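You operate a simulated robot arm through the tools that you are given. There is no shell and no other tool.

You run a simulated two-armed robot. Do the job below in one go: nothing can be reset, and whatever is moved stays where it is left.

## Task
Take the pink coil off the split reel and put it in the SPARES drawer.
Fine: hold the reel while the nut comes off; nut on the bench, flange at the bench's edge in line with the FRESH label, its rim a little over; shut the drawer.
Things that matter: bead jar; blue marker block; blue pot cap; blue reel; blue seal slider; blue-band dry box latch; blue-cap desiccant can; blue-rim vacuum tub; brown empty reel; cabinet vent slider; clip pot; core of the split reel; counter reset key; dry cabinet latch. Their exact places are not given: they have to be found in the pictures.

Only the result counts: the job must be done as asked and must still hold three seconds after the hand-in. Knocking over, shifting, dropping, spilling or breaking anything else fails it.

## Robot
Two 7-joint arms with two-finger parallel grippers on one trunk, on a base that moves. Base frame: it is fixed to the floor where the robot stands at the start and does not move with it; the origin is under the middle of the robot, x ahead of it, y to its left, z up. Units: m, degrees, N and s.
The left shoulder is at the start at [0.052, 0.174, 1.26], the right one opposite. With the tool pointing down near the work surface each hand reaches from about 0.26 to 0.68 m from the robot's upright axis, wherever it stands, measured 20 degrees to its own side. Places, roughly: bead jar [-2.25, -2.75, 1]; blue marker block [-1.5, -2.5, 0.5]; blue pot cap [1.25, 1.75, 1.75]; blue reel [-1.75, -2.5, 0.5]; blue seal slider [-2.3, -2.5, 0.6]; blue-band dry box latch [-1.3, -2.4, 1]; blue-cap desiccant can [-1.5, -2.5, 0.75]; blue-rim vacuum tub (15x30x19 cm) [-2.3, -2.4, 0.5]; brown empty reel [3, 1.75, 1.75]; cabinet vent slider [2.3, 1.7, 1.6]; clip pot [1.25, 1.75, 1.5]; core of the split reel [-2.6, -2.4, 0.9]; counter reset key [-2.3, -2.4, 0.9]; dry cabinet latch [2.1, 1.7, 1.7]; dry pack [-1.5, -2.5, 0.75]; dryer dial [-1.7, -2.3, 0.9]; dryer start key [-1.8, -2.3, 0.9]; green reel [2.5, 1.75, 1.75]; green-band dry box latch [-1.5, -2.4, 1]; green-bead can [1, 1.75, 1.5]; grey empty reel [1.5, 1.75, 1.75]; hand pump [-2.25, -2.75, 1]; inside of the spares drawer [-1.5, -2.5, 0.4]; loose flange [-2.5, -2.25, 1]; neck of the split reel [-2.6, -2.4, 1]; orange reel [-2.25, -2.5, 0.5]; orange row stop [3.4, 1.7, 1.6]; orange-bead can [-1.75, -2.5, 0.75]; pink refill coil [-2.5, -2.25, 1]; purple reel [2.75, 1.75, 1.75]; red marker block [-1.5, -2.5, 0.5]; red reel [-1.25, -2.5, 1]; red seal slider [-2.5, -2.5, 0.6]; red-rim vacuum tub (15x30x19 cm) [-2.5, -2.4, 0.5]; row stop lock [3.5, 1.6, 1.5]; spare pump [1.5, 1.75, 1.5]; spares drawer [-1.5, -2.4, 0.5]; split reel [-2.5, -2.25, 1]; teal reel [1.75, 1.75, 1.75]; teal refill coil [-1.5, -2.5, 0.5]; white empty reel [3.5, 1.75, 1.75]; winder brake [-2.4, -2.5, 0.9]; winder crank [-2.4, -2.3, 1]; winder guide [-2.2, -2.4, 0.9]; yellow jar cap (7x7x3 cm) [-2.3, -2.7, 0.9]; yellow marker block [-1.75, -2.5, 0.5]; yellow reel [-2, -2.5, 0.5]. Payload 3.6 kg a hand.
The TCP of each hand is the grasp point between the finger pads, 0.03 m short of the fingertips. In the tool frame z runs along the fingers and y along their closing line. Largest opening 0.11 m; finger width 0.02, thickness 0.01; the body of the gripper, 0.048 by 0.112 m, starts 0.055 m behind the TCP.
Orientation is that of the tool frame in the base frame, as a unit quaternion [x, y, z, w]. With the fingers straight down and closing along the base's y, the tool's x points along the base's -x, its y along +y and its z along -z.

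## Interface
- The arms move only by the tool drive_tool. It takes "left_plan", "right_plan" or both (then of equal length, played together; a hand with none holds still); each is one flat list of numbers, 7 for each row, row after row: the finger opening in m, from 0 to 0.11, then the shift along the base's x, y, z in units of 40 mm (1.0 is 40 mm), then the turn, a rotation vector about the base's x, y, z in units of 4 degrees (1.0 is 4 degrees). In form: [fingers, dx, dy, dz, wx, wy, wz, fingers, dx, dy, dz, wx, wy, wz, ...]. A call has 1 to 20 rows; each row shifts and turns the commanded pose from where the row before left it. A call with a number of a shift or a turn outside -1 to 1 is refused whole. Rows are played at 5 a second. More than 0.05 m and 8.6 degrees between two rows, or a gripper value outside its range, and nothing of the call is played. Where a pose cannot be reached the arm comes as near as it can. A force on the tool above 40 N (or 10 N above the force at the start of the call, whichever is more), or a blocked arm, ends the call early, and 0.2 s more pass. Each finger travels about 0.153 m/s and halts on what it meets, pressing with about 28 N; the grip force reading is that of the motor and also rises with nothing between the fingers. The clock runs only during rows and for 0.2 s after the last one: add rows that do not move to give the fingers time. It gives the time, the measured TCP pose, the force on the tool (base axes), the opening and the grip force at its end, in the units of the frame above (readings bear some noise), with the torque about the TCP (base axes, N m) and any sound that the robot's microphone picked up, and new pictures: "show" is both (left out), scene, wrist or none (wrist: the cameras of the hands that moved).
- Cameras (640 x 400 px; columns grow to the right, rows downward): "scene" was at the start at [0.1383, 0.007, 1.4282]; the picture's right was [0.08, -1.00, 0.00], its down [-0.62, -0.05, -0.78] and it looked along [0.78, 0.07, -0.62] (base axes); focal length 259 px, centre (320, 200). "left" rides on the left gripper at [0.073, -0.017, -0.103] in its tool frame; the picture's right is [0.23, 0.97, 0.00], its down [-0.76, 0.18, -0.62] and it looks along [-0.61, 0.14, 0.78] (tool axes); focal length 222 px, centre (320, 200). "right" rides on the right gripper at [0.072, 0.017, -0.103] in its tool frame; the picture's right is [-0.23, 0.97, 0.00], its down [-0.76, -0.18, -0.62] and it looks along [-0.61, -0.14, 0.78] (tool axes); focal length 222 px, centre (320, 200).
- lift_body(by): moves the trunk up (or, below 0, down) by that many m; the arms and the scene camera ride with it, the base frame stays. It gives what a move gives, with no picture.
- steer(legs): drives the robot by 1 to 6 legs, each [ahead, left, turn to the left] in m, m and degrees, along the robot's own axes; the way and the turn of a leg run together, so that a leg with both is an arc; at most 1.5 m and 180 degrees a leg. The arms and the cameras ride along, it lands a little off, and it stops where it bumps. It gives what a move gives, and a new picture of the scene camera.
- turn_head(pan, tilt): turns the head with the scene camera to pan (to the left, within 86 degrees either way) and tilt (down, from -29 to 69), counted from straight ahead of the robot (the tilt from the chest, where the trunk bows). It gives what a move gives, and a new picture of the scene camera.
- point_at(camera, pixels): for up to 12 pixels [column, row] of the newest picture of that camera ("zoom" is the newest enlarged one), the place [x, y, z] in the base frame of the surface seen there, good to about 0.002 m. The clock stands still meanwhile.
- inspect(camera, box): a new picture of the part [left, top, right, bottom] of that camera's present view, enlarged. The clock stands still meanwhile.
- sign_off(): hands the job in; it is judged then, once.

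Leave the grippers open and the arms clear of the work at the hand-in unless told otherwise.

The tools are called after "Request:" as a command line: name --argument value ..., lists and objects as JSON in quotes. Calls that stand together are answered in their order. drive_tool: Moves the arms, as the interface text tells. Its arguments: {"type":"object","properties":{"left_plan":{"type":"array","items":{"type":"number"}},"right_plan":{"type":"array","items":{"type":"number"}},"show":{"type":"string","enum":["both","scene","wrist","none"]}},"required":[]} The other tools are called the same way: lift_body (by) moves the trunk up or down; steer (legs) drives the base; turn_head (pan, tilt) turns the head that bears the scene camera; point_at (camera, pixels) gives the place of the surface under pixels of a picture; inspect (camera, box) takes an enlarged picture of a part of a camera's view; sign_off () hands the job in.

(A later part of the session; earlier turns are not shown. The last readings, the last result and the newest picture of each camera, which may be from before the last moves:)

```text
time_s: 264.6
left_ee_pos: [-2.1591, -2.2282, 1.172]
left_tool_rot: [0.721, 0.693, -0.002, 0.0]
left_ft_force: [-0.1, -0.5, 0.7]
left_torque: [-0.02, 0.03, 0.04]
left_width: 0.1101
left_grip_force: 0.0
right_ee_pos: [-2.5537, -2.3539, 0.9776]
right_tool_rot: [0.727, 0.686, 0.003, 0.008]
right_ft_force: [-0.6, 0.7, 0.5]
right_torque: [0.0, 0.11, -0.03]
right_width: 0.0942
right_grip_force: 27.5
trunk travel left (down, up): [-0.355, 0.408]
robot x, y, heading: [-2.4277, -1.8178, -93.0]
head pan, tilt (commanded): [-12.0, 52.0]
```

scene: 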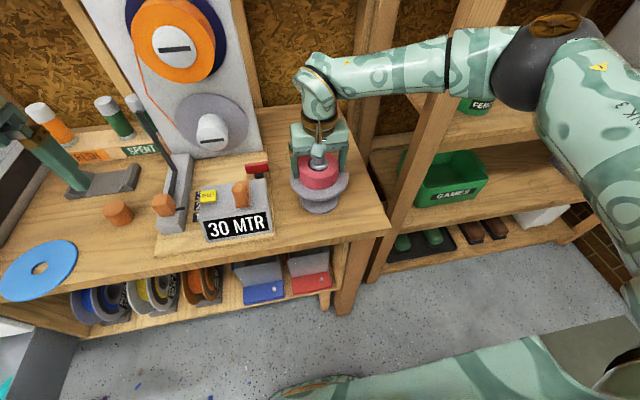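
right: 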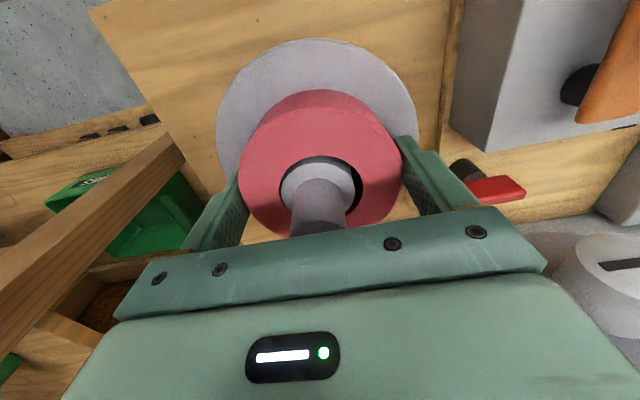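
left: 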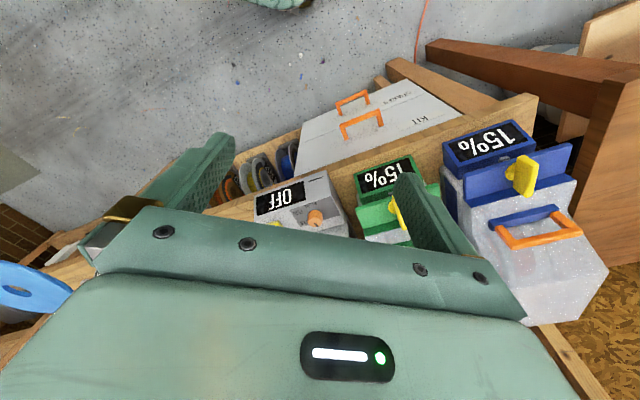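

The coil is gripped, width 0.094, with no side load. I'll lift slowly and watch whether the reel stays down.

Request:
drive_tool --right_plan '[0.08, 0, 0, 0.05, 0, 0, 0, 0.08, 0, 0, 0.05, 0, 0, 0, 0.08, 0, 0, 0.1, 0, 0, 0, 0.08, 0, 0, 0.1, 0, 0, 0, 0.08, 0, 0, 0, 0, 0, 0]'

```text
time_s: 265.8
left_ee_pos: [-2.1597, -2.2298, 1.1739]
left_tool_rot: [0.722, 0.692, -0.001, 0.0]
left_ft_force: [0.3, -0.3, 0.3]
left_torque: [0.01, -0.02, 0.01]
left_width: 0.1101
left_grip_force: 0.1
right_ee_pos: [-2.5541, -2.3555, 0.9884]
right_tool_rot: [0.728, 0.686, 0.003, 0.009]
right_ft_force: [0.9, -0.3, -2.5]
right_torque: [-0.01, 0.0, 0.02]
right_width: 0.0939
right_grip_force: 27.6
trunk travel left (down, up): [-0.355, 0.408]
robot x, y, heading: [-2.4237, -1.8164, -93.0]
head pan, tilt (commanded): [-12.0, 52.0]
```

scene: 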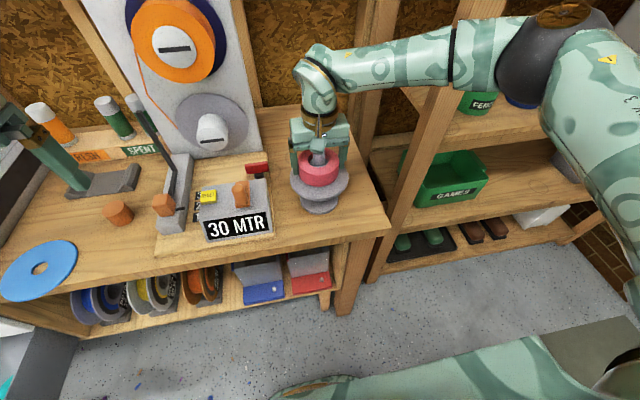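
right: 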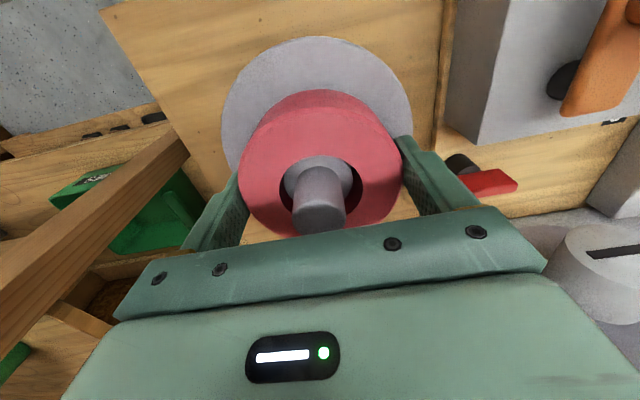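

The coil is rising alone (about 2.5 N, its own weight). I'll keep lifting until it clears the post top at 1.014.

Request:
drive_tool --right_plan '[0.08, 0, 0, 0.15, 0, 0, 0, 0.08, 0, 0, 0.15, 0, 0, 0, 0.08, 0, 0, 0.2, 0, 0, 0, 0.08, 0, 0, 0.25, 0, 0, 0, 0.08, 0, 0, 0.3, 0, 0, 0, 0.08, 0, 0, 0.3, 0, 0, 0, 0.08, 0, 0, 0.3, 0, 0, 0, 0.08, 0, 0, 0.3, 0, 0, 0, 0.08, 0, 0, 0.4, 0, 0, 0, 0.08, 0, 0, 0.4, 0, 0, 0, 0.08, 0, 0, 0, 0, 0, 0]'

```text
time_s: 268.1
left_ee_pos: [-2.1599, -2.2302, 1.173]
left_tool_rot: [0.721, 0.693, -0.001, 0.0]
left_ft_force: [-0.4, 0.8, 0.2]
left_torque: [-0.03, 0.0, 0.0]
left_width: 0.11
left_grip_force: 0.0
right_ee_pos: [-2.5553, -2.3552, 1.0988]
right_tool_rot: [0.727, 0.686, 0.004, 0.008]
right_ft_force: [0.4, 0.5, -1.4]
right_torque: [-0.03, 0.0, 0.02]
right_width: 0.0941
right_grip_force: 28.1
trunk travel left (down, up): [-0.355, 0.408]
robot x, y, heading: [-2.424, -1.8118, -93.1]
head pan, tilt (commanded): [-12.0, 52.0]
```

scene: 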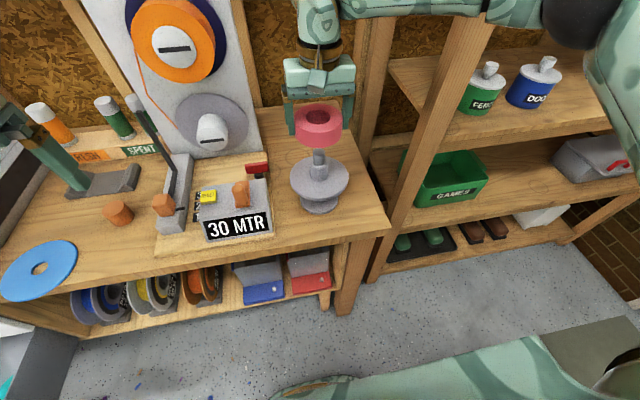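
right: 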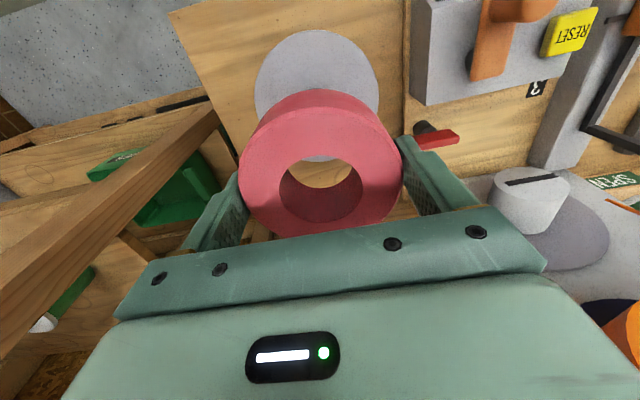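

The coil is off, and the reel body stands where it was. I'll draw the coil back toward me, then back out and drive to the open drawer.

Request:
drive_tool --right_plan '[0.08, 0, 0.3, 0.2, 0, 0, 0, 0.08, -0.1, 0.5, 0.2, 0, 0, 0, 0.08, -0.1, 0.5, 0, 0, 0, 0, 0.08, -0.1, 0.5, 0, 0, 0, 0, 0.08, -0.1, 0.5, 0, 0, 0, 0, 0.08, -0.1, 0.3, 0, 0, 0, 0, 0.08, 0, 0, 0, 0, 0, 0]' --show "none"

Request:
steer --legs '[[-0.28, 0, 0], [-0.06, 0.5, 0], [-0.04, 0.45, 0]]'

```text
time_s: 269.8
left_ee_pos: [-2.1595, -2.2289, 1.1737]
left_tool_rot: [0.721, 0.693, -0.001, -0.001]
left_ft_force: [-0.4, -0.1, -1.5]
left_torque: [-0.03, 0.0, -0.01]
left_width: 0.11
left_grip_force: 0.0
right_ee_pos: [-2.5739, -2.252, 1.1138]
right_tool_rot: [0.727, 0.686, 0.003, 0.009]
right_ft_force: [0.3, -0.2, -2.2]
right_torque: [0.03, 0.01, 0.0]
right_width: 0.0939
right_grip_force: 27.7
trunk travel left (down, up): [-0.355, 0.408]
robot x, y, heading: [-2.4248, -1.8164, -92.9]
head pan, tilt (commanded): [-12.0, 52.0]
```

```text
time_s: 276.6
left_ee_pos: [-1.1826, -1.8936, 1.173]
left_tool_rot: [0.72, 0.694, -0.001, 0.0]
left_ft_force: [1.1, 0.9, 0.0]
left_torque: [0.02, 0.03, -0.03]
left_width: 0.1099
left_grip_force: 0.1
right_ee_pos: [-1.597, -1.9173, 1.1126]
right_tool_rot: [0.725, 0.688, 0.003, 0.008]
right_ft_force: [0.4, 0.5, -1.5]
right_torque: [0.03, -0.01, 0.01]
right_width: 0.0941
right_grip_force: 28.8
trunk travel left (down, up): [-0.355, 0.408]
robot x, y, heading: [-1.4513, -1.4819, -92.3]
head pan, tilt (commanded): [-12.0, 52.0]
```

scene: 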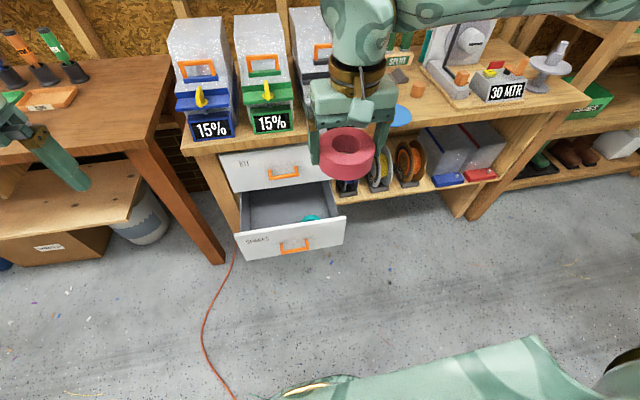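

I'm back at the drawer, with the teal coil at (315, 217). I'll measure the drawer's inside.

Request:
inspect --camera "scene" --box '[210, 140, 370, 270]'

Request:
point_at --camera "scene" --pixels '[[260, 210], [280, 215], [275, 200], [300, 205], [313, 216], [243, 235], [340, 222], [246, 200], [290, 228], [330, 205], [260, 222], [319, 217]]'

```text
3.08 times, centred on (290, 205) of scene
```

zoom: 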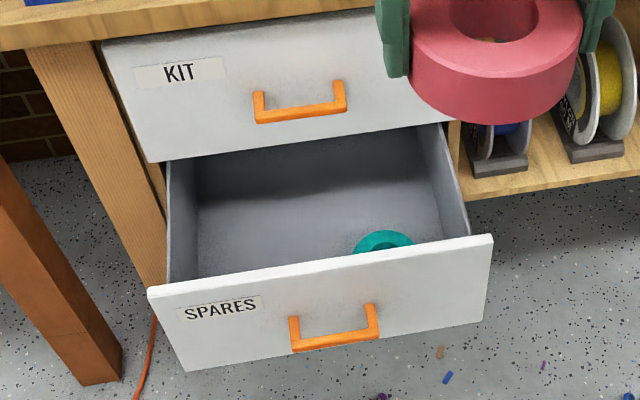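

```text
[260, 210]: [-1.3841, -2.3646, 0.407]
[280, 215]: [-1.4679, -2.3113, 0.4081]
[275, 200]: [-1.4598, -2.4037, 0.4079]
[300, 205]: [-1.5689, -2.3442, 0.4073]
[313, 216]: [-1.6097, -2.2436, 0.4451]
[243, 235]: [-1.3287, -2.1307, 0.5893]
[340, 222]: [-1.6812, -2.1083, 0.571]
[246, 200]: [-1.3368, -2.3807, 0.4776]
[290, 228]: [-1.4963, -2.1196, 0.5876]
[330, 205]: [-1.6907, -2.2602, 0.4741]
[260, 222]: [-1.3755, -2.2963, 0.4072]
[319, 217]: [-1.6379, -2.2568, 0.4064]
```

The drawer floor is at z 0.407, the front panel's top at 0.588, the walls at x -1.34 and -1.69, and the teal coil is near x -1.61. In this yaw my hand's camera would hit the front panel on the way down, so I'll turn the hand 180° to put the camera on the bench side.

Request:
drive_tool --right_plan '[0.08, 0, 0, 0, 0, 0, -1, 0.08, 0, 0, 0, 0, 0, -1, 0.08, 0, 0, 0, 0, 0, -1, 0.08, 0, 0, 0, 0, 0, -1, 0.08, 0, 0, 0, 0, 0, -1, 0.08, 0, 0, 0, 0, 0, -1, 0.08, 0, 0, 0, 0, 0, -1, 0.08, 0, 0, 0, 0, 0, -1, 0.08, 0, 0, 0, 0, 0, -1, 0.08, 0, 0, 0, 0, 0, -1, 0.08, 0, 0, 0, 0, 0, -1, 0.08, 0, 0, 0, 0, 0, -1, 0.08, 0, 0, 0, 0, 0, -1, 0.08, 0, 0, 0, 0, 0, -1, 0.08, 0, 0, 0, 0, 0, -1, 0.08, 0, 0, 0, 0, 0, -1, 0.08, 0, 0, 0, 0, 0, -1, 0.08, 0, 0, 0, 0, 0, -1, 0.08, 0, 0, 0, 0, 0, -1, 0.08, 0, 0, 0, 0, 0, -1]' --show "none"

Request:
drive_tool --right_plan '[0.08, 0, 0, 0, 0, 0, -1, 0.08, 0, 0, 0, 0, 0, -1, 0.08, 0, 0, 0, 0, 0, -1, 0.08, 0, 0, 0, 0, 0, -1, 0.08, 0, 0, 0, 0, 0, -1, 0.08, 0, 0, 0, 0, 0, -1, 0.08, 0, 0, 0, 0, 0, -1, 0.08, 0, 0, 0, 0, 0, -1, 0.08, 0, 0, 0, 0, 0, -1, 0.08, 0, 0, 0, 0, 0, -1, 0.08, 0, 0, 0, 0, 0, -1, 0.08, 0, 0, 0, 0, 0, -1, 0.08, 0, 0, 0, 0, 0, -1, 0.08, 0, 0, 0, 0, 0, -1, 0.08, 0, 0, 0, 0, 0, -1, 0.08, 0, 0, 0, 0, 0, -1, 0.08, 0, 0, 0, 0, 0, -1, 0.08, 0, 0, 0, 0, 0, -1, 0.08, 0, 0, 0, 0, 0, -1, 0.08, 0, 0, 0, 0, 0, -1]' --show "none"

Request:
drive_tool --right_plan '[0.08, 0, 0, 0, 0, 0, -1, 0.08, 0, 0, 0, 0, 0, -1, 0.08, 0, 0, 0, 0, 0, -1, 0.08, 0, 0, 0, 0, 0, -1, 0.08, 0, 0, 0, 0, 0, -1]'

```text
time_s: 280.8
left_ee_pos: [-1.1839, -1.8928, 1.1724]
left_tool_rot: [0.719, 0.694, -0.001, 0.0]
left_ft_force: [0.0, -0.8, 0.0]
left_torque: [0.01, -0.03, 0.01]
left_width: 0.11
left_grip_force: 0.0
right_ee_pos: [-1.5993, -1.9178, 1.1134]
right_tool_rot: [0.998, 0.06, -0.003, 0.008]
right_ft_force: [-0.2, 0.0, -2.4]
right_torque: [0.0, 0.01, 0.03]
right_width: 0.0939
right_grip_force: 28.3
trunk travel left (down, up): [-0.355, 0.408]
robot x, y, heading: [-1.4541, -1.4832, -92.6]
head pan, tilt (commanded): [-12.0, 52.0]
```

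```text
time_s: 285.0
left_ee_pos: [-1.1838, -1.8935, 1.1728]
left_tool_rot: [0.72, 0.694, -0.001, 0.001]
left_ft_force: [-0.7, -0.4, 0.1]
left_torque: [-0.01, -0.05, -0.02]
left_width: 0.1099
left_grip_force: 0.0
right_ee_pos: [-1.5983, -1.9171, 1.1139]
right_tool_rot: [0.803, -0.595, -0.008, 0.004]
right_ft_force: [-1.0, 0.6, -2.0]
right_torque: [0.02, -0.02, -0.01]
right_width: 0.094
right_grip_force: 28.5
trunk travel left (down, up): [-0.355, 0.408]
robot x, y, heading: [-1.4528, -1.4813, -92.4]
head pan, tilt (commanded): [-12.0, 52.0]
```

```text
time_s: 286.2
left_ee_pos: [-1.1843, -1.8941, 1.1727]
left_tool_rot: [0.719, 0.695, -0.001, 0.0]
left_ft_force: [0.0, 0.3, 0.9]
left_torque: [0.02, -0.03, 0.04]
left_width: 0.1098
left_grip_force: 0.1
right_ee_pos: [-1.5984, -1.9163, 1.1135]
right_tool_rot: [-0.688, 0.726, 0.009, -0.002]
right_ft_force: [-0.4, -0.7, -2.3]
right_torque: [0.03, 0.0, 0.0]
right_width: 0.0941
right_grip_force: 27.9
trunk travel left (down, up): [-0.355, 0.408]
robot x, y, heading: [-1.4549, -1.486, -92.5]
head pan, tilt (commanded): [-12.0, 52.0]
```

scene: 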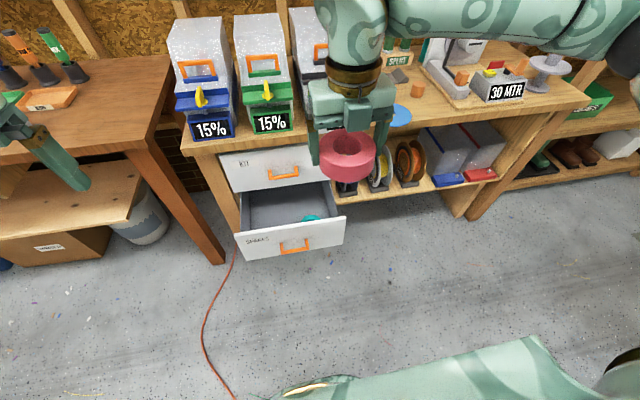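
right: 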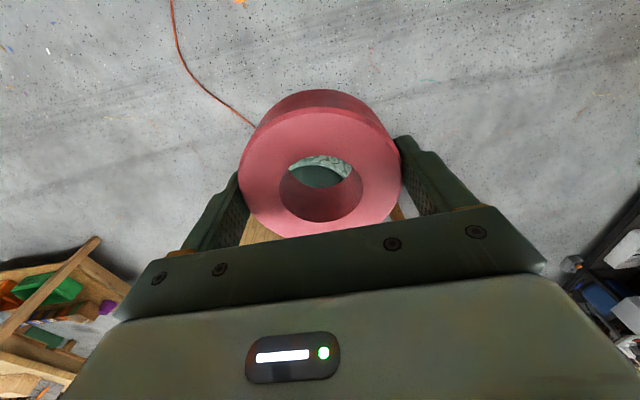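

The camera is now on the bench side. I'll lower the trunk fully; the coil stays in front of the open drawer. Then I'll drive closer.

Request:
lift_body --by -0.35

Request:
steer --legs '[[0.1, 0.146, 0]]'

```text
time_s: 289.6
left_ee_pos: [-1.1849, -1.8934, 0.8239]
left_tool_rot: [0.719, 0.695, -0.001, -0.001]
left_ft_force: [0.4, -0.3, -0.1]
left_torque: [-0.02, -0.04, -0.04]
left_width: 0.11
left_grip_force: 0.1
right_ee_pos: [-1.5994, -1.9181, 0.7641]
right_tool_rot: [-0.688, 0.725, 0.008, -0.003]
right_ft_force: [-0.4, 0.6, -1.1]
right_torque: [0.03, 0.01, 0.01]
right_width: 0.0938
right_grip_force: 28.3
trunk travel left (down, up): [-0.005, 0.758]
robot x, y, heading: [-1.4516, -1.484, -92.4]
head pan, tilt (commanded): [-12.0, 52.0]
```

```text
time_s: 291.1
left_ee_pos: [-1.041, -1.9994, 0.8225]
left_tool_rot: [0.719, 0.695, 0.0, -0.001]
left_ft_force: [-0.5, 0.4, 0.7]
left_torque: [0.01, 0.0, -0.02]
left_width: 0.1102
left_grip_force: 0.2
right_ee_pos: [-1.4544, -2.0226, 0.7634]
right_tool_rot: [-0.688, 0.725, 0.009, -0.003]
right_ft_force: [0.1, 0.4, -1.9]
right_torque: [-0.01, -0.02, -0.04]
right_width: 0.0938
right_grip_force: 28.3
trunk travel left (down, up): [-0.005, 0.758]
robot x, y, heading: [-1.3102, -1.5876, -92.7]
head pan, tilt (commanded): [-12.0, 52.0]
```

scene: 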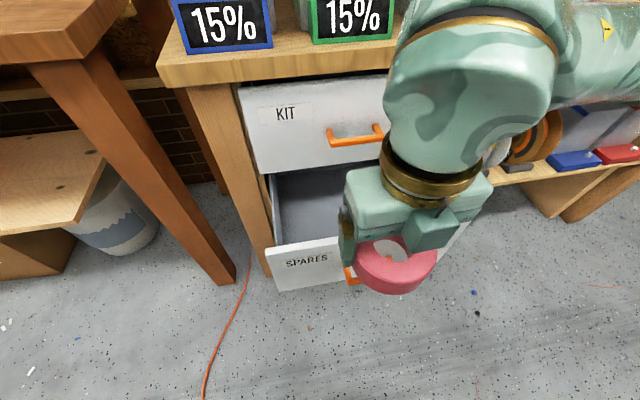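

I'll reach out over the left part of the drawer, to (-1.43, -2.18), still high at z 0.76.

Request:
drive_tool --right_plan '[0.08, 0.15, -0.4, 0, 0, 0, 0, 0.08, 0.15, -0.6, 0, 0, 0, 0, 0.08, 0.15, -0.6, 0, 0, 0, 0, 0.08, 0.1, -0.6, 0, 0, 0, 0, 0.08, 0.06, -0.6, 0, 0, 0, 0, 0.08, 0, -0.6, 0, 0, 0, 0, 0.08, 0, -0.45, 0, 0, 0, 0, 0.08, 0, 0, 0, 0, 0, 0]'

```text
time_s: 292.9
left_ee_pos: [-1.0408, -2.0008, 0.8222]
left_tool_rot: [0.719, 0.695, 0.0, 0.0]
left_ft_force: [-0.1, 0.1, 0.1]
left_torque: [0.02, -0.01, -0.01]
left_width: 0.1101
left_grip_force: 0.0
right_ee_pos: [-1.4303, -2.1793, 0.7635]
right_tool_rot: [-0.688, 0.725, 0.01, -0.003]
right_ft_force: [-0.3, 0.2, -2.1]
right_torque: [0.0, 0.02, 0.02]
right_width: 0.0937
right_grip_force: 28.3
trunk travel left (down, up): [-0.005, 0.758]
robot x, y, heading: [-1.3099, -1.5853, -92.6]
head pan, tilt (commanded): [-12.0, 52.0]
```

scene: 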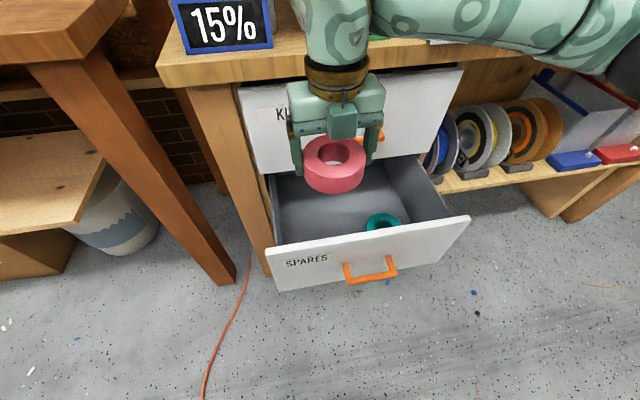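
right: 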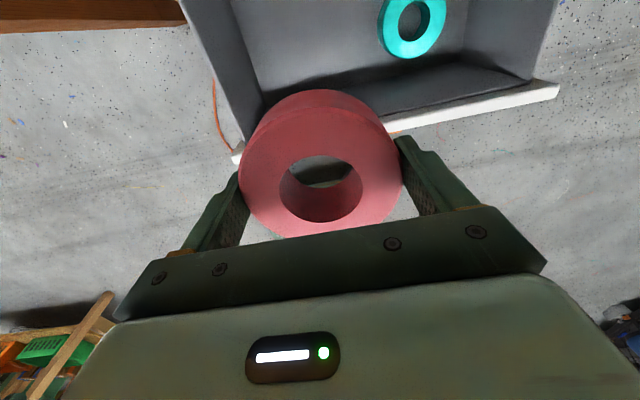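

The coil is over the drawer, with the teal coil well to the right. There's a small block on the robot-facing side of the hand at (341, 120), and I must make sure it clears the front panel. I'll measure it and the panel.

Request:
point_at --camera "scene" --pixels '[[341, 120], [333, 110], [352, 112], [341, 135], [358, 100], [300, 245], [350, 232], [440, 215], [280, 250], [333, 185], [310, 125], [382, 215]]'

Request:
inspect --camera "scene" --box '[250, 60, 430, 220]'

```text
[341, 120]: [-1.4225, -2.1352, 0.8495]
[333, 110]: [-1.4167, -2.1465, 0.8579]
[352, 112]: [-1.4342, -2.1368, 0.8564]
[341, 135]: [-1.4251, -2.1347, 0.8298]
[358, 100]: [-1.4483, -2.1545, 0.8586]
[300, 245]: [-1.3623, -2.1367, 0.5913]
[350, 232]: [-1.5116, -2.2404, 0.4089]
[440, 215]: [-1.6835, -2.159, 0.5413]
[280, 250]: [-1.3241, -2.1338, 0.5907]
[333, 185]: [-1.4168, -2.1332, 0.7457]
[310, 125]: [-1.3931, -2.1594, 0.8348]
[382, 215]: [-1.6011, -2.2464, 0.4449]
```

```text
2.50 times, centred on (340, 140) of scene
```

zoom: 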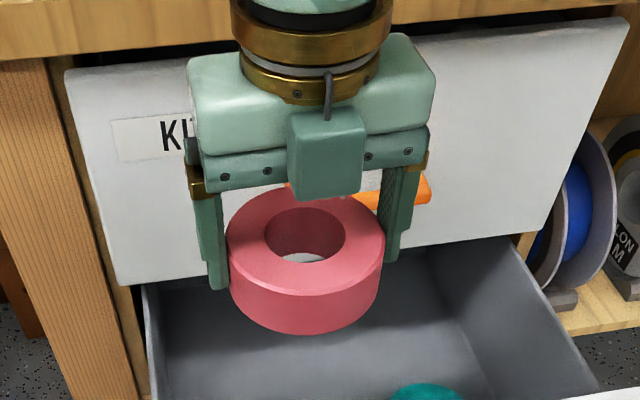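

The block's front face is 45 mm in front of the TCP and would meet the front panel. If I turn the hand another 90° the fingers close along y, the camera goes to the right and the block to the left, and everything fits. I'll rotate it here, high above the drawer.

Request:
drive_tool --right_plan '[0.08, 0, 0, 0, 0, 0, -1, 0.08, 0, 0, 0, 0, 0, -1, 0.08, 0, 0, 0, 0, 0, -1, 0.08, 0, 0, 0, 0, 0, -1, 0.08, 0, 0, 0, 0, 0, -1, 0.08, 0, 0, 0, 0, 0, -1, 0.08, 0, 0, 0, 0, 0, -1, 0.08, 0, 0, 0, 0, 0, -1, 0.08, 0, 0, 0, 0, 0, -1, 0.08, 0, 0, 0, 0, 0, -1, 0.08, 0, 0, 0, 0, 0, -1, 0.08, 0, 0, 0, 0, 0, -1, 0.08, 0, 0, 0, 0, 0, -1, 0.08, 0, 0, 0, 0, 0, -1, 0.08, 0, 0, 0, 0, 0, -1, 0.08, 0, 0, 0, 0, 0, -1, 0.08, 0, 0, 0, 0, 0, -1, 0.08, 0, 0, 0, 0, 0, -1, 0.08, 0, 0, 0, 0, 0, -1, 0.08, 0, 0, 0, 0, 0, -1]'

```text
time_s: 297.1
left_ee_pos: [-1.0419, -1.9999, 0.8239]
left_tool_rot: [0.719, 0.695, 0.0, -0.002]
left_ft_force: [0.4, 1.1, 0.2]
left_torque: [-0.01, 0.01, 0.03]
left_width: 0.1098
left_grip_force: 0.0
right_ee_pos: [-1.431, -2.1789, 0.7637]
right_tool_rot: [-0.06, 0.998, 0.009, 0.004]
right_ft_force: [-0.4, 0.4, -1.9]
right_torque: [0.01, -0.01, 0.01]
right_width: 0.0941
right_grip_force: 28.2
trunk travel left (down, up): [-0.005, 0.758]
robot x, y, heading: [-1.3104, -1.5883, -92.7]
head pan, tilt (commanded): [-12.0, 52.0]
```

scene: 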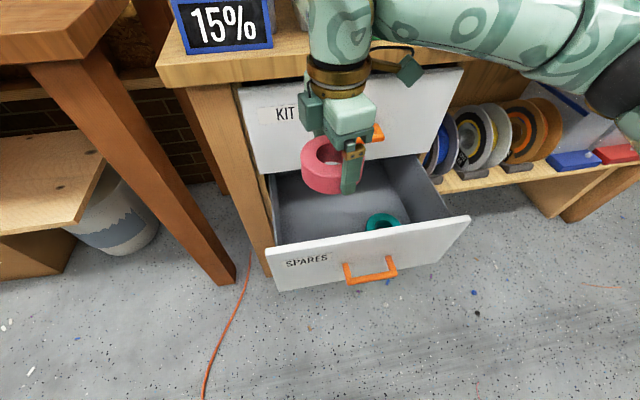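
right: 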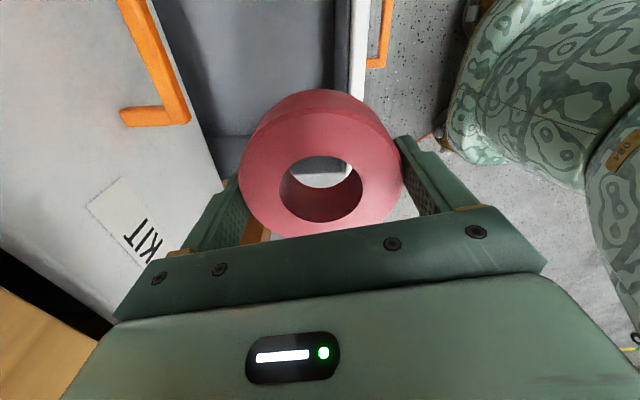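

The hand now has its camera to the right and the block to the left. I'll trim the last 10° of yaw, then move the base 40 mm closer, which also brings the hand to y≈-2.21, so the reach down is comfortable.

Request:
drive_tool --right_plan '[0.08, 0, 0, 0, 0, 0, -1, 0.08, 0, 0, 0, 0, 0, -1, 0.08, 0, 0, 0, 0, 0, -0.6]' --show "none"

Request:
steer --legs '[[0.035, 0, 0]]'

```text
time_s: 297.9
left_ee_pos: [-1.0395, -1.9989, 0.8235]
left_tool_rot: [0.719, 0.695, 0.0, -0.001]
left_ft_force: [-0.7, 0.1, -0.1]
left_torque: [0.0, -0.05, 0.01]
left_width: 0.11
left_grip_force: 0.1
right_ee_pos: [-1.4316, -2.1793, 0.7648]
right_tool_rot: [0.03, 0.999, 0.009, 0.004]
right_ft_force: [0.7, 0.3, -1.6]
right_torque: [0.02, 0.01, 0.01]
right_width: 0.0941
right_grip_force: 27.9
trunk travel left (down, up): [-0.005, 0.758]
robot x, y, heading: [-1.3146, -1.5847, -92.5]
head pan, tilt (commanded): [-12.0, 52.0]
```

```text
time_s: 298.8
left_ee_pos: [-1.0438, -2.0375, 0.8219]
left_tool_rot: [0.719, 0.695, 0.0, -0.002]
left_ft_force: [-0.6, -0.3, 0.6]
left_torque: [0.02, 0.0, -0.02]
left_width: 0.1099
left_grip_force: 0.0
right_ee_pos: [-1.4322, -2.2145, 0.7633]
right_tool_rot: [0.029, 1.0, 0.01, 0.003]
right_ft_force: [-0.7, -0.4, -2.0]
right_torque: [0.05, 0.0, 0.0]
right_width: 0.0941
right_grip_force: 28.4
trunk travel left (down, up): [-0.005, 0.758]
robot x, y, heading: [-1.3111, -1.6256, -92.7]
head pan, tilt (commanded): [-12.0, 52.0]
```

scene: 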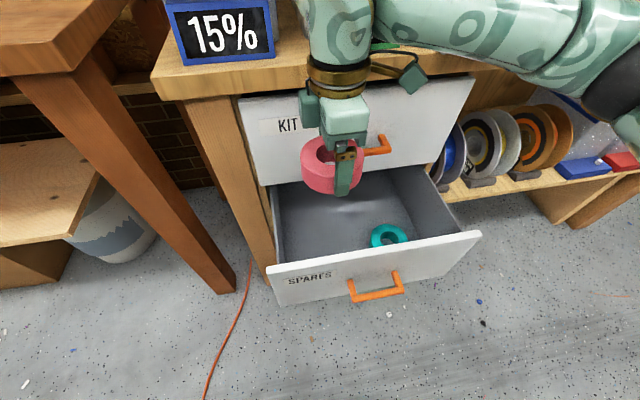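

Everything lines up. I'll descend in stages, first to z 0.56.

Request:
drive_tool --right_plan '[0.08, 0, 0.06, -0.4, 0, 0, 0, 0.08, 0, 0.06, -0.6, 0, 0, 0, 0.08, 0, 0, -0.7, 0, 0, 0, 0.08, 0, 0, -0.7, 0, 0, 0, 0.08, 0, 0, -0.7, 0, 0, 0, 0.08, 0, 0, -0.7, 0, 0, 0, 0.08, 0, 0, -0.7, 0, 0, 0, 0.08, 0, 0, -0.5, 0, 0, 0, 0.08, 0, 0, 0, 0, 0, 0]'

```text
time_s: 300.8
left_ee_pos: [-1.0426, -2.0362, 0.8245]
left_tool_rot: [0.72, 0.694, 0.001, -0.002]
left_ft_force: [1.4, -0.1, -0.9]
left_torque: [0.0, 0.02, 0.01]
left_width: 0.1101
left_grip_force: 0.1
right_ee_pos: [-1.432, -2.2102, 0.5625]
right_tool_rot: [0.029, 1.0, 0.009, 0.004]
right_ft_force: [0.5, -0.2, -2.2]
right_torque: [0.01, 0.0, -0.01]
right_width: 0.0938
right_grip_force: 28.3
trunk travel left (down, up): [-0.005, 0.758]
robot x, y, heading: [-1.3113, -1.6244, -92.7]
head pan, tilt (commanded): [-12.0, 52.0]
```

scene: 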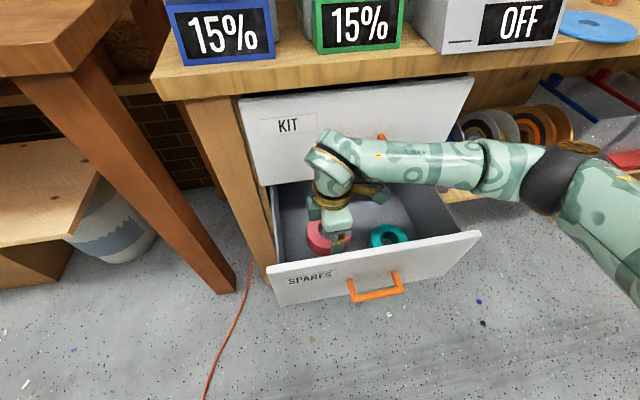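
right: 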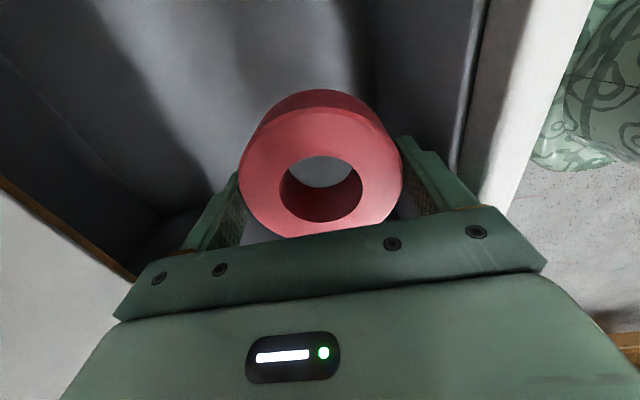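

The coil is inside the drawer walls. The forearm now runs close in front of the KIT handle, so I'll measure that gap before going lower.

Request:
point_at --camera "scene" --pixels '[[385, 135], [381, 139], [400, 150], [430, 150], [470, 155], [360, 165], [335, 150], [400, 180], [440, 185], [330, 170], [510, 150], [395, 140]]'

Request:
inspect --camera "scene" --box '[260, 90, 500, 290]'

```text
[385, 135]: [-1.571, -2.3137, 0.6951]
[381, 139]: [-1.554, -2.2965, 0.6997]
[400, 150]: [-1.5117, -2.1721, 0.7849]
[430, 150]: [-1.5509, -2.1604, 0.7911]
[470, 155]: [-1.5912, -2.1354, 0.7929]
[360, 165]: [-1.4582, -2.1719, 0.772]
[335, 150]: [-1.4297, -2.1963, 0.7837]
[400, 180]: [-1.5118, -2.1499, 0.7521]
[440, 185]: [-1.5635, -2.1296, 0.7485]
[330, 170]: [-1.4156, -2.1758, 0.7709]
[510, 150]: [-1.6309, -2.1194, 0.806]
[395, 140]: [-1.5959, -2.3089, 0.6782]
```

```text
2.00 times, centred on (380, 190) of scene
```

zoom: 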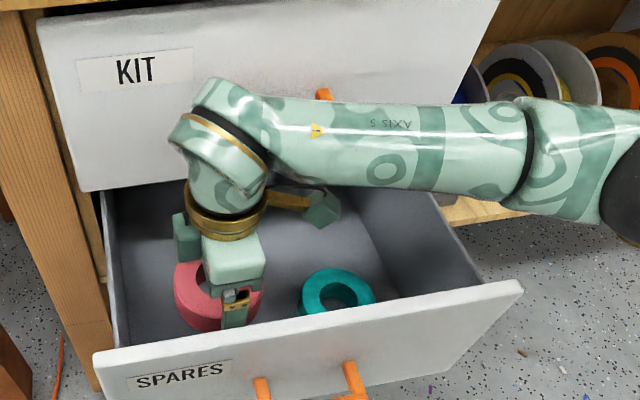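

The forearm passes about 2–3 cm in front of the KIT handle and stays above the front panel, so it's clear. I'll descend further.

Request:
drive_tool --right_plan '[0.08, 0, 0, -0.4, 0, 0, 0, 0.08, 0, 0, -0.4, 0, 0, 0, 0.08, 0, 0, -0.4, 0, 0, 0, 0.08, 0, 0, -0.4, 0, 0, 0, 0.08, 0, 0, -0.3, 0, 0, 0, 0.08, 0, 0, -0.3, 0, 0, 0, 0.08, 0, 0, 0, 0, 0, 0]'

```text
time_s: 302.4
left_ee_pos: [-1.0421, -2.0353, 0.8227]
left_tool_rot: [0.719, 0.695, -0.001, -0.001]
left_ft_force: [-0.7, -0.1, -0.2]
left_torque: [-0.01, 0.02, 0.04]
left_width: 0.11
left_grip_force: 0.0
right_ee_pos: [-1.4321, -2.2093, 0.4748]
right_tool_rot: [0.03, 1.0, 0.008, 0.004]
right_ft_force: [0.4, 0.4, -2.3]
right_torque: [0.0, -0.02, -0.01]
right_width: 0.0938
right_grip_force: 28.3
trunk travel left (down, up): [-0.005, 0.758]
robot x, y, heading: [-1.3128, -1.6226, -92.7]
head pan, tilt (commanded): [-12.0, 52.0]
```

scene: 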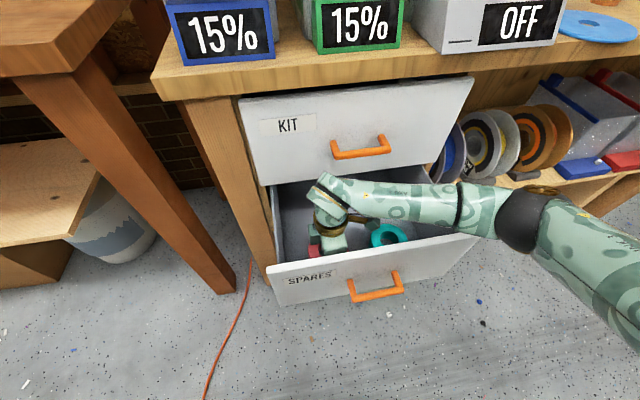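
right: 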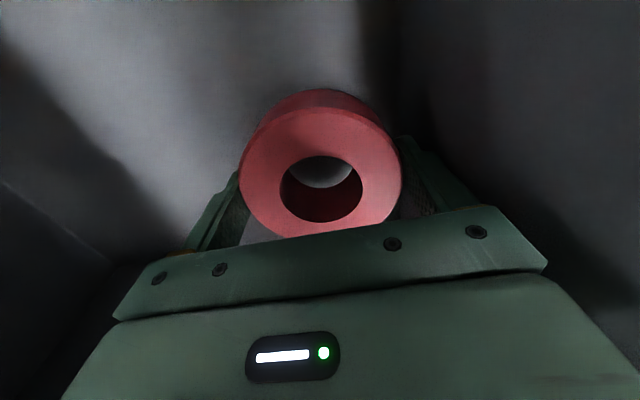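

Request:
point_at --camera "scene" --pixels '[[400, 205], [420, 215], [440, 220], [455, 225], [470, 232], [490, 232], [470, 237], [455, 241], [430, 245], [480, 236], [520, 245], [500, 200]]'

Request:
inspect --camera "scene" --box '[260, 150, 560, 320]'

```text
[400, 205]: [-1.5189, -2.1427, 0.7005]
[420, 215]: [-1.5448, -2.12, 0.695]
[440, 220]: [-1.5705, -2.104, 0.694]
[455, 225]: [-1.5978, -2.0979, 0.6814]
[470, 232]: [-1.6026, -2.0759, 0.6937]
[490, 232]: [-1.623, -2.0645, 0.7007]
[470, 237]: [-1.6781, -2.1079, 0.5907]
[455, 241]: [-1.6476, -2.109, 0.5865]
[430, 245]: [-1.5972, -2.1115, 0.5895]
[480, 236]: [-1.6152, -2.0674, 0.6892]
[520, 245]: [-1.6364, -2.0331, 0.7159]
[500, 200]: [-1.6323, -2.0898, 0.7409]
```

```text
2.13 times, centred on (410, 235) of scene
```

zoom: 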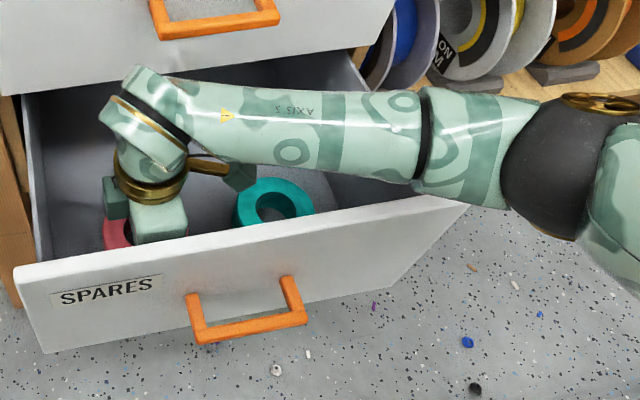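

There's plenty of clearance: the forearm's underside is at z≈0.68 above the 0.59 panel. The coil's bottom is about 30 mm above the floor. I'll lower slowly until it touches.

Request:
drive_tool --right_plan '[0.08, 0, 0, -0.2, 0, 0, 0, 0.08, 0, 0, -0.2, 0, 0, 0, 0.08, 0, 0, -0.15, 0, 0, 0, 0.08, 0, 0, -0.1, 0, 0, 0, 0.08, 0, 0, 0, 0, 0, 0]' --show "none"

Request:
drive_tool --right_plan '[0.08, 0, 0, -0.04, 0, 0, 0, 0.08, 0, 0, -0.04, 0, 0, 0, 0.08, 0, 0, 0, 0, 0, 0]' --show "none"

```text
time_s: 303.6
left_ee_pos: [-1.0421, -2.0361, 0.8218]
left_tool_rot: [0.719, 0.695, 0.0, -0.001]
left_ft_force: [0.4, -0.3, -0.8]
left_torque: [0.01, -0.06, 0.01]
left_width: 0.1104
left_grip_force: 0.0
right_ee_pos: [-1.4314, -2.2089, 0.4495]
right_tool_rot: [0.03, 1.0, 0.008, 0.004]
right_ft_force: [0.3, -0.5, -1.8]
right_torque: [0.01, 0.01, 0.01]
right_width: 0.0938
right_grip_force: 27.8
trunk travel left (down, up): [-0.005, 0.758]
robot x, y, heading: [-1.3098, -1.621, -92.7]
head pan, tilt (commanded): [-12.0, 52.0]
```

```text
time_s: 304.4
left_ee_pos: [-1.042, -2.0354, 0.8234]
left_tool_rot: [0.719, 0.695, 0.001, -0.001]
left_ft_force: [-0.1, 0.1, 0.1]
left_torque: [0.01, 0.0, 0.04]
left_width: 0.1099
left_grip_force: 0.1
right_ee_pos: [-1.4316, -2.2089, 0.4462]
right_tool_rot: [0.029, 1.0, 0.008, 0.004]
right_ft_force: [0.1, 0.2, -2.0]
right_torque: [-0.02, 0.01, -0.01]
right_width: 0.0936
right_grip_force: 28.1
trunk travel left (down, up): [-0.005, 0.758]
robot x, y, heading: [-1.3085, -1.6174, -92.8]
head pan, tilt (commanded): [-12.0, 52.0]
```

Request:
drive_tool --right_plan '[0.08, 0, 0, -0.03, 0, 0, 0, 0.08, 0, 0, -0.03, 0, 0, 0, 0.08, 0, 0, 0, 0, 0, 0]' --show "none"

```text
time_s: 305.2
left_ee_pos: [-1.0427, -2.0354, 0.8234]
left_tool_rot: [0.718, 0.696, -0.001, 0.0]
left_ft_force: [-0.1, -0.3, -0.4]
left_torque: [-0.01, 0.01, 0.02]
left_width: 0.1099
left_grip_force: 0.1
right_ee_pos: [-1.4323, -2.2089, 0.445]
right_tool_rot: [0.03, 1.0, 0.006, 0.005]
right_ft_force: [-0.1, 1.1, 8.8]
right_torque: [-0.52, -0.03, 0.0]
right_width: 0.0937
right_grip_force: 27.9
trunk travel left (down, up): [-0.005, 0.758]
robot x, y, heading: [-1.3144, -1.6238, -92.8]
head pan, tilt (commanded): [-12.0, 52.0]
```

It's on the floor (8.8 N upward). I'll open just enough to free the coil and go straight up.

Request:
drive_tool --right_plan '[0.094, 0, 0, 0.02, 0, 0, 0, 0.097, 0, 0, 0, 0, 0, 0, 0.1, 0, 0, 0, 0, 0, 0, 0.104, 0, 0, 0, 0, 0, 0, 0.105, 0, 0, 0, 0, 0, 0, 0.105, 0, 0, 0.1, 0, 0, 0, 0.105, 0, 0, 0.2, 0, 0, 0, 0.105, 0, 0, 0.3, 0, 0, 0, 0.105, 0, 0, 0.4, 0, 0, 0, 0.105, 0, 0, 0.4, 0, 0, 0, 0.105, 0, 0, 0, 0, 0, 0]'

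```text
time_s: 307.6
left_ee_pos: [-1.0433, -2.0355, 0.8232]
left_tool_rot: [0.719, 0.695, 0.0, -0.001]
left_ft_force: [0.6, -0.5, 0.4]
left_torque: [0.0, 0.03, 0.02]
left_width: 0.1098
left_grip_force: 0.0
right_ee_pos: [-1.4319, -2.2093, 0.5016]
right_tool_rot: [0.03, 1.0, 0.008, 0.004]
right_ft_force: [0.7, 0.4, -0.1]
right_torque: [0.02, 0.0, 0.01]
right_width: 0.1051
right_grip_force: 0.0
trunk travel left (down, up): [-0.005, 0.758]
robot x, y, heading: [-1.3114, -1.6243, -92.5]
head pan, tilt (commanded): [-12.0, 52.0]
```

scene: 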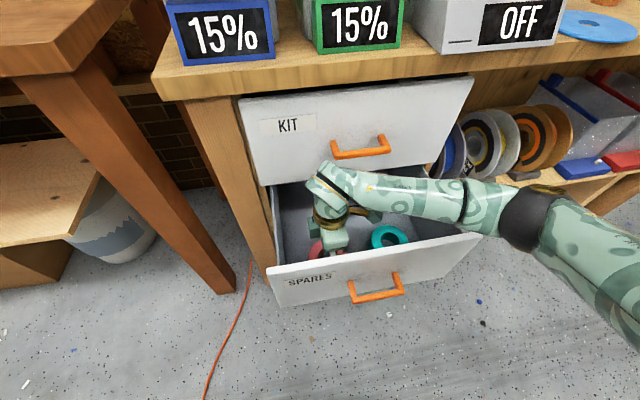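
right: 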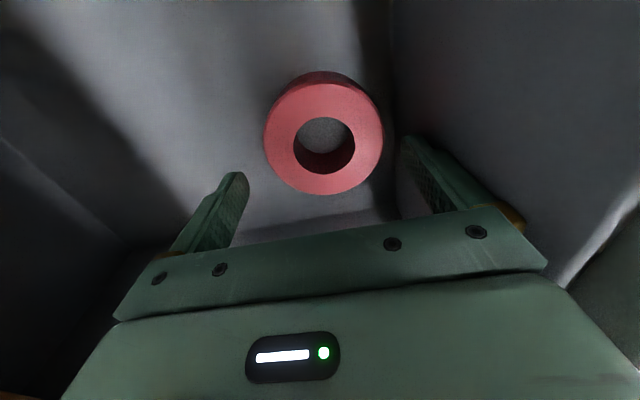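

The pink coil lies flat in the drawer. I'll raise the hand back up the same way, clear of everything.

Request:
drive_tool --right_plan '[0.105, 0, 0, 0.6, 0, 0, 0, 0.105, 0, 0, 0.8, 0, 0, 0, 0.105, 0, 0, 0.8, 0, 0, 0, 0.105, 0, 0, 0.8, 0, 0, 0, 0.105, 0, 0, 0.8, 0, 0, 0, 0.105, 0, 0, 0.8, 0, 0, 0, 0.105, 0, 0, 0.8, 0, 0, 0, 0.105, 0, 0.3, 0.8, 0, 0, 0, 0.105, 0, 0.6, 0.4, 0, 0, 0, 0.105, 0, 0.8, 0, 0, 0, 0, 0.105, 0, 0.8, 0, 0, 0, 0, 0.105, 0, 0.8, 0, 0, 0, 0, 0.105, 0, 0.8, 0, 0, 0, 0, 0.105, 0, 0, 0, 0, 0, 0]'

Request:
inspect --camera "scene" --box '[230, 130, 500, 310]'

```text
time_s: 310.6
left_ee_pos: [-1.0423, -2.0353, 0.8231]
left_tool_rot: [0.719, 0.695, -0.001, -0.001]
left_ft_force: [0.0, 0.3, 0.2]
left_torque: [-0.03, 0.0, 0.03]
left_width: 0.1099
left_grip_force: 0.0
right_ee_pos: [-1.4336, -2.0448, 0.7638]
right_tool_rot: [0.03, 1.0, 0.008, 0.004]
right_ft_force: [0.1, 0.7, 0.2]
right_torque: [0.0, 0.02, 0.02]
right_width: 0.1053
right_grip_force: 0.1
trunk travel left (down, up): [-0.005, 0.758]
robot x, y, heading: [-1.3079, -1.6229, -92.6]
head pan, tilt (commanded): [-12.0, 52.0]
```

scene: 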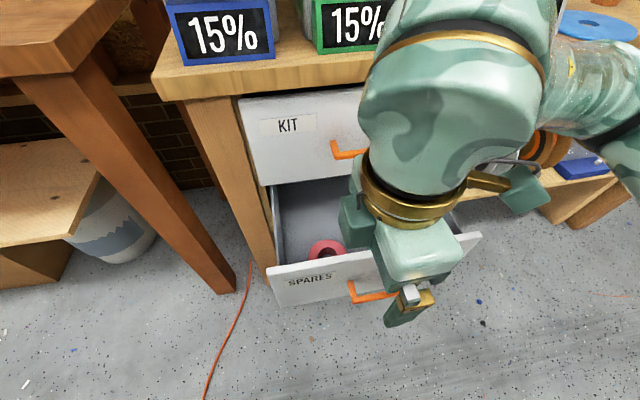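
right: 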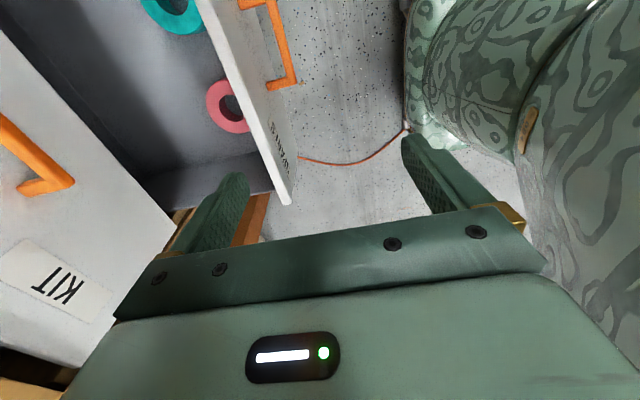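

```text
2.22 times, centred on (365, 220) of scene
```

zoom: 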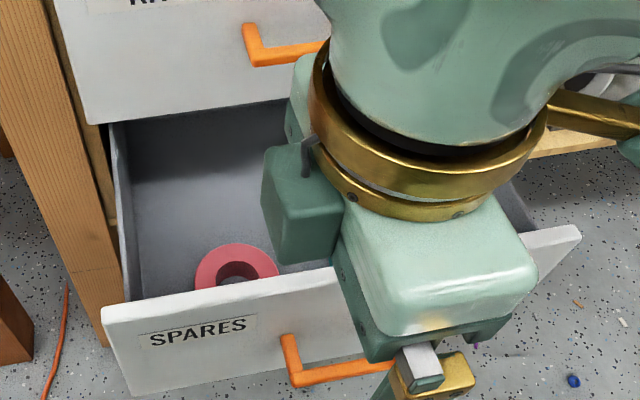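

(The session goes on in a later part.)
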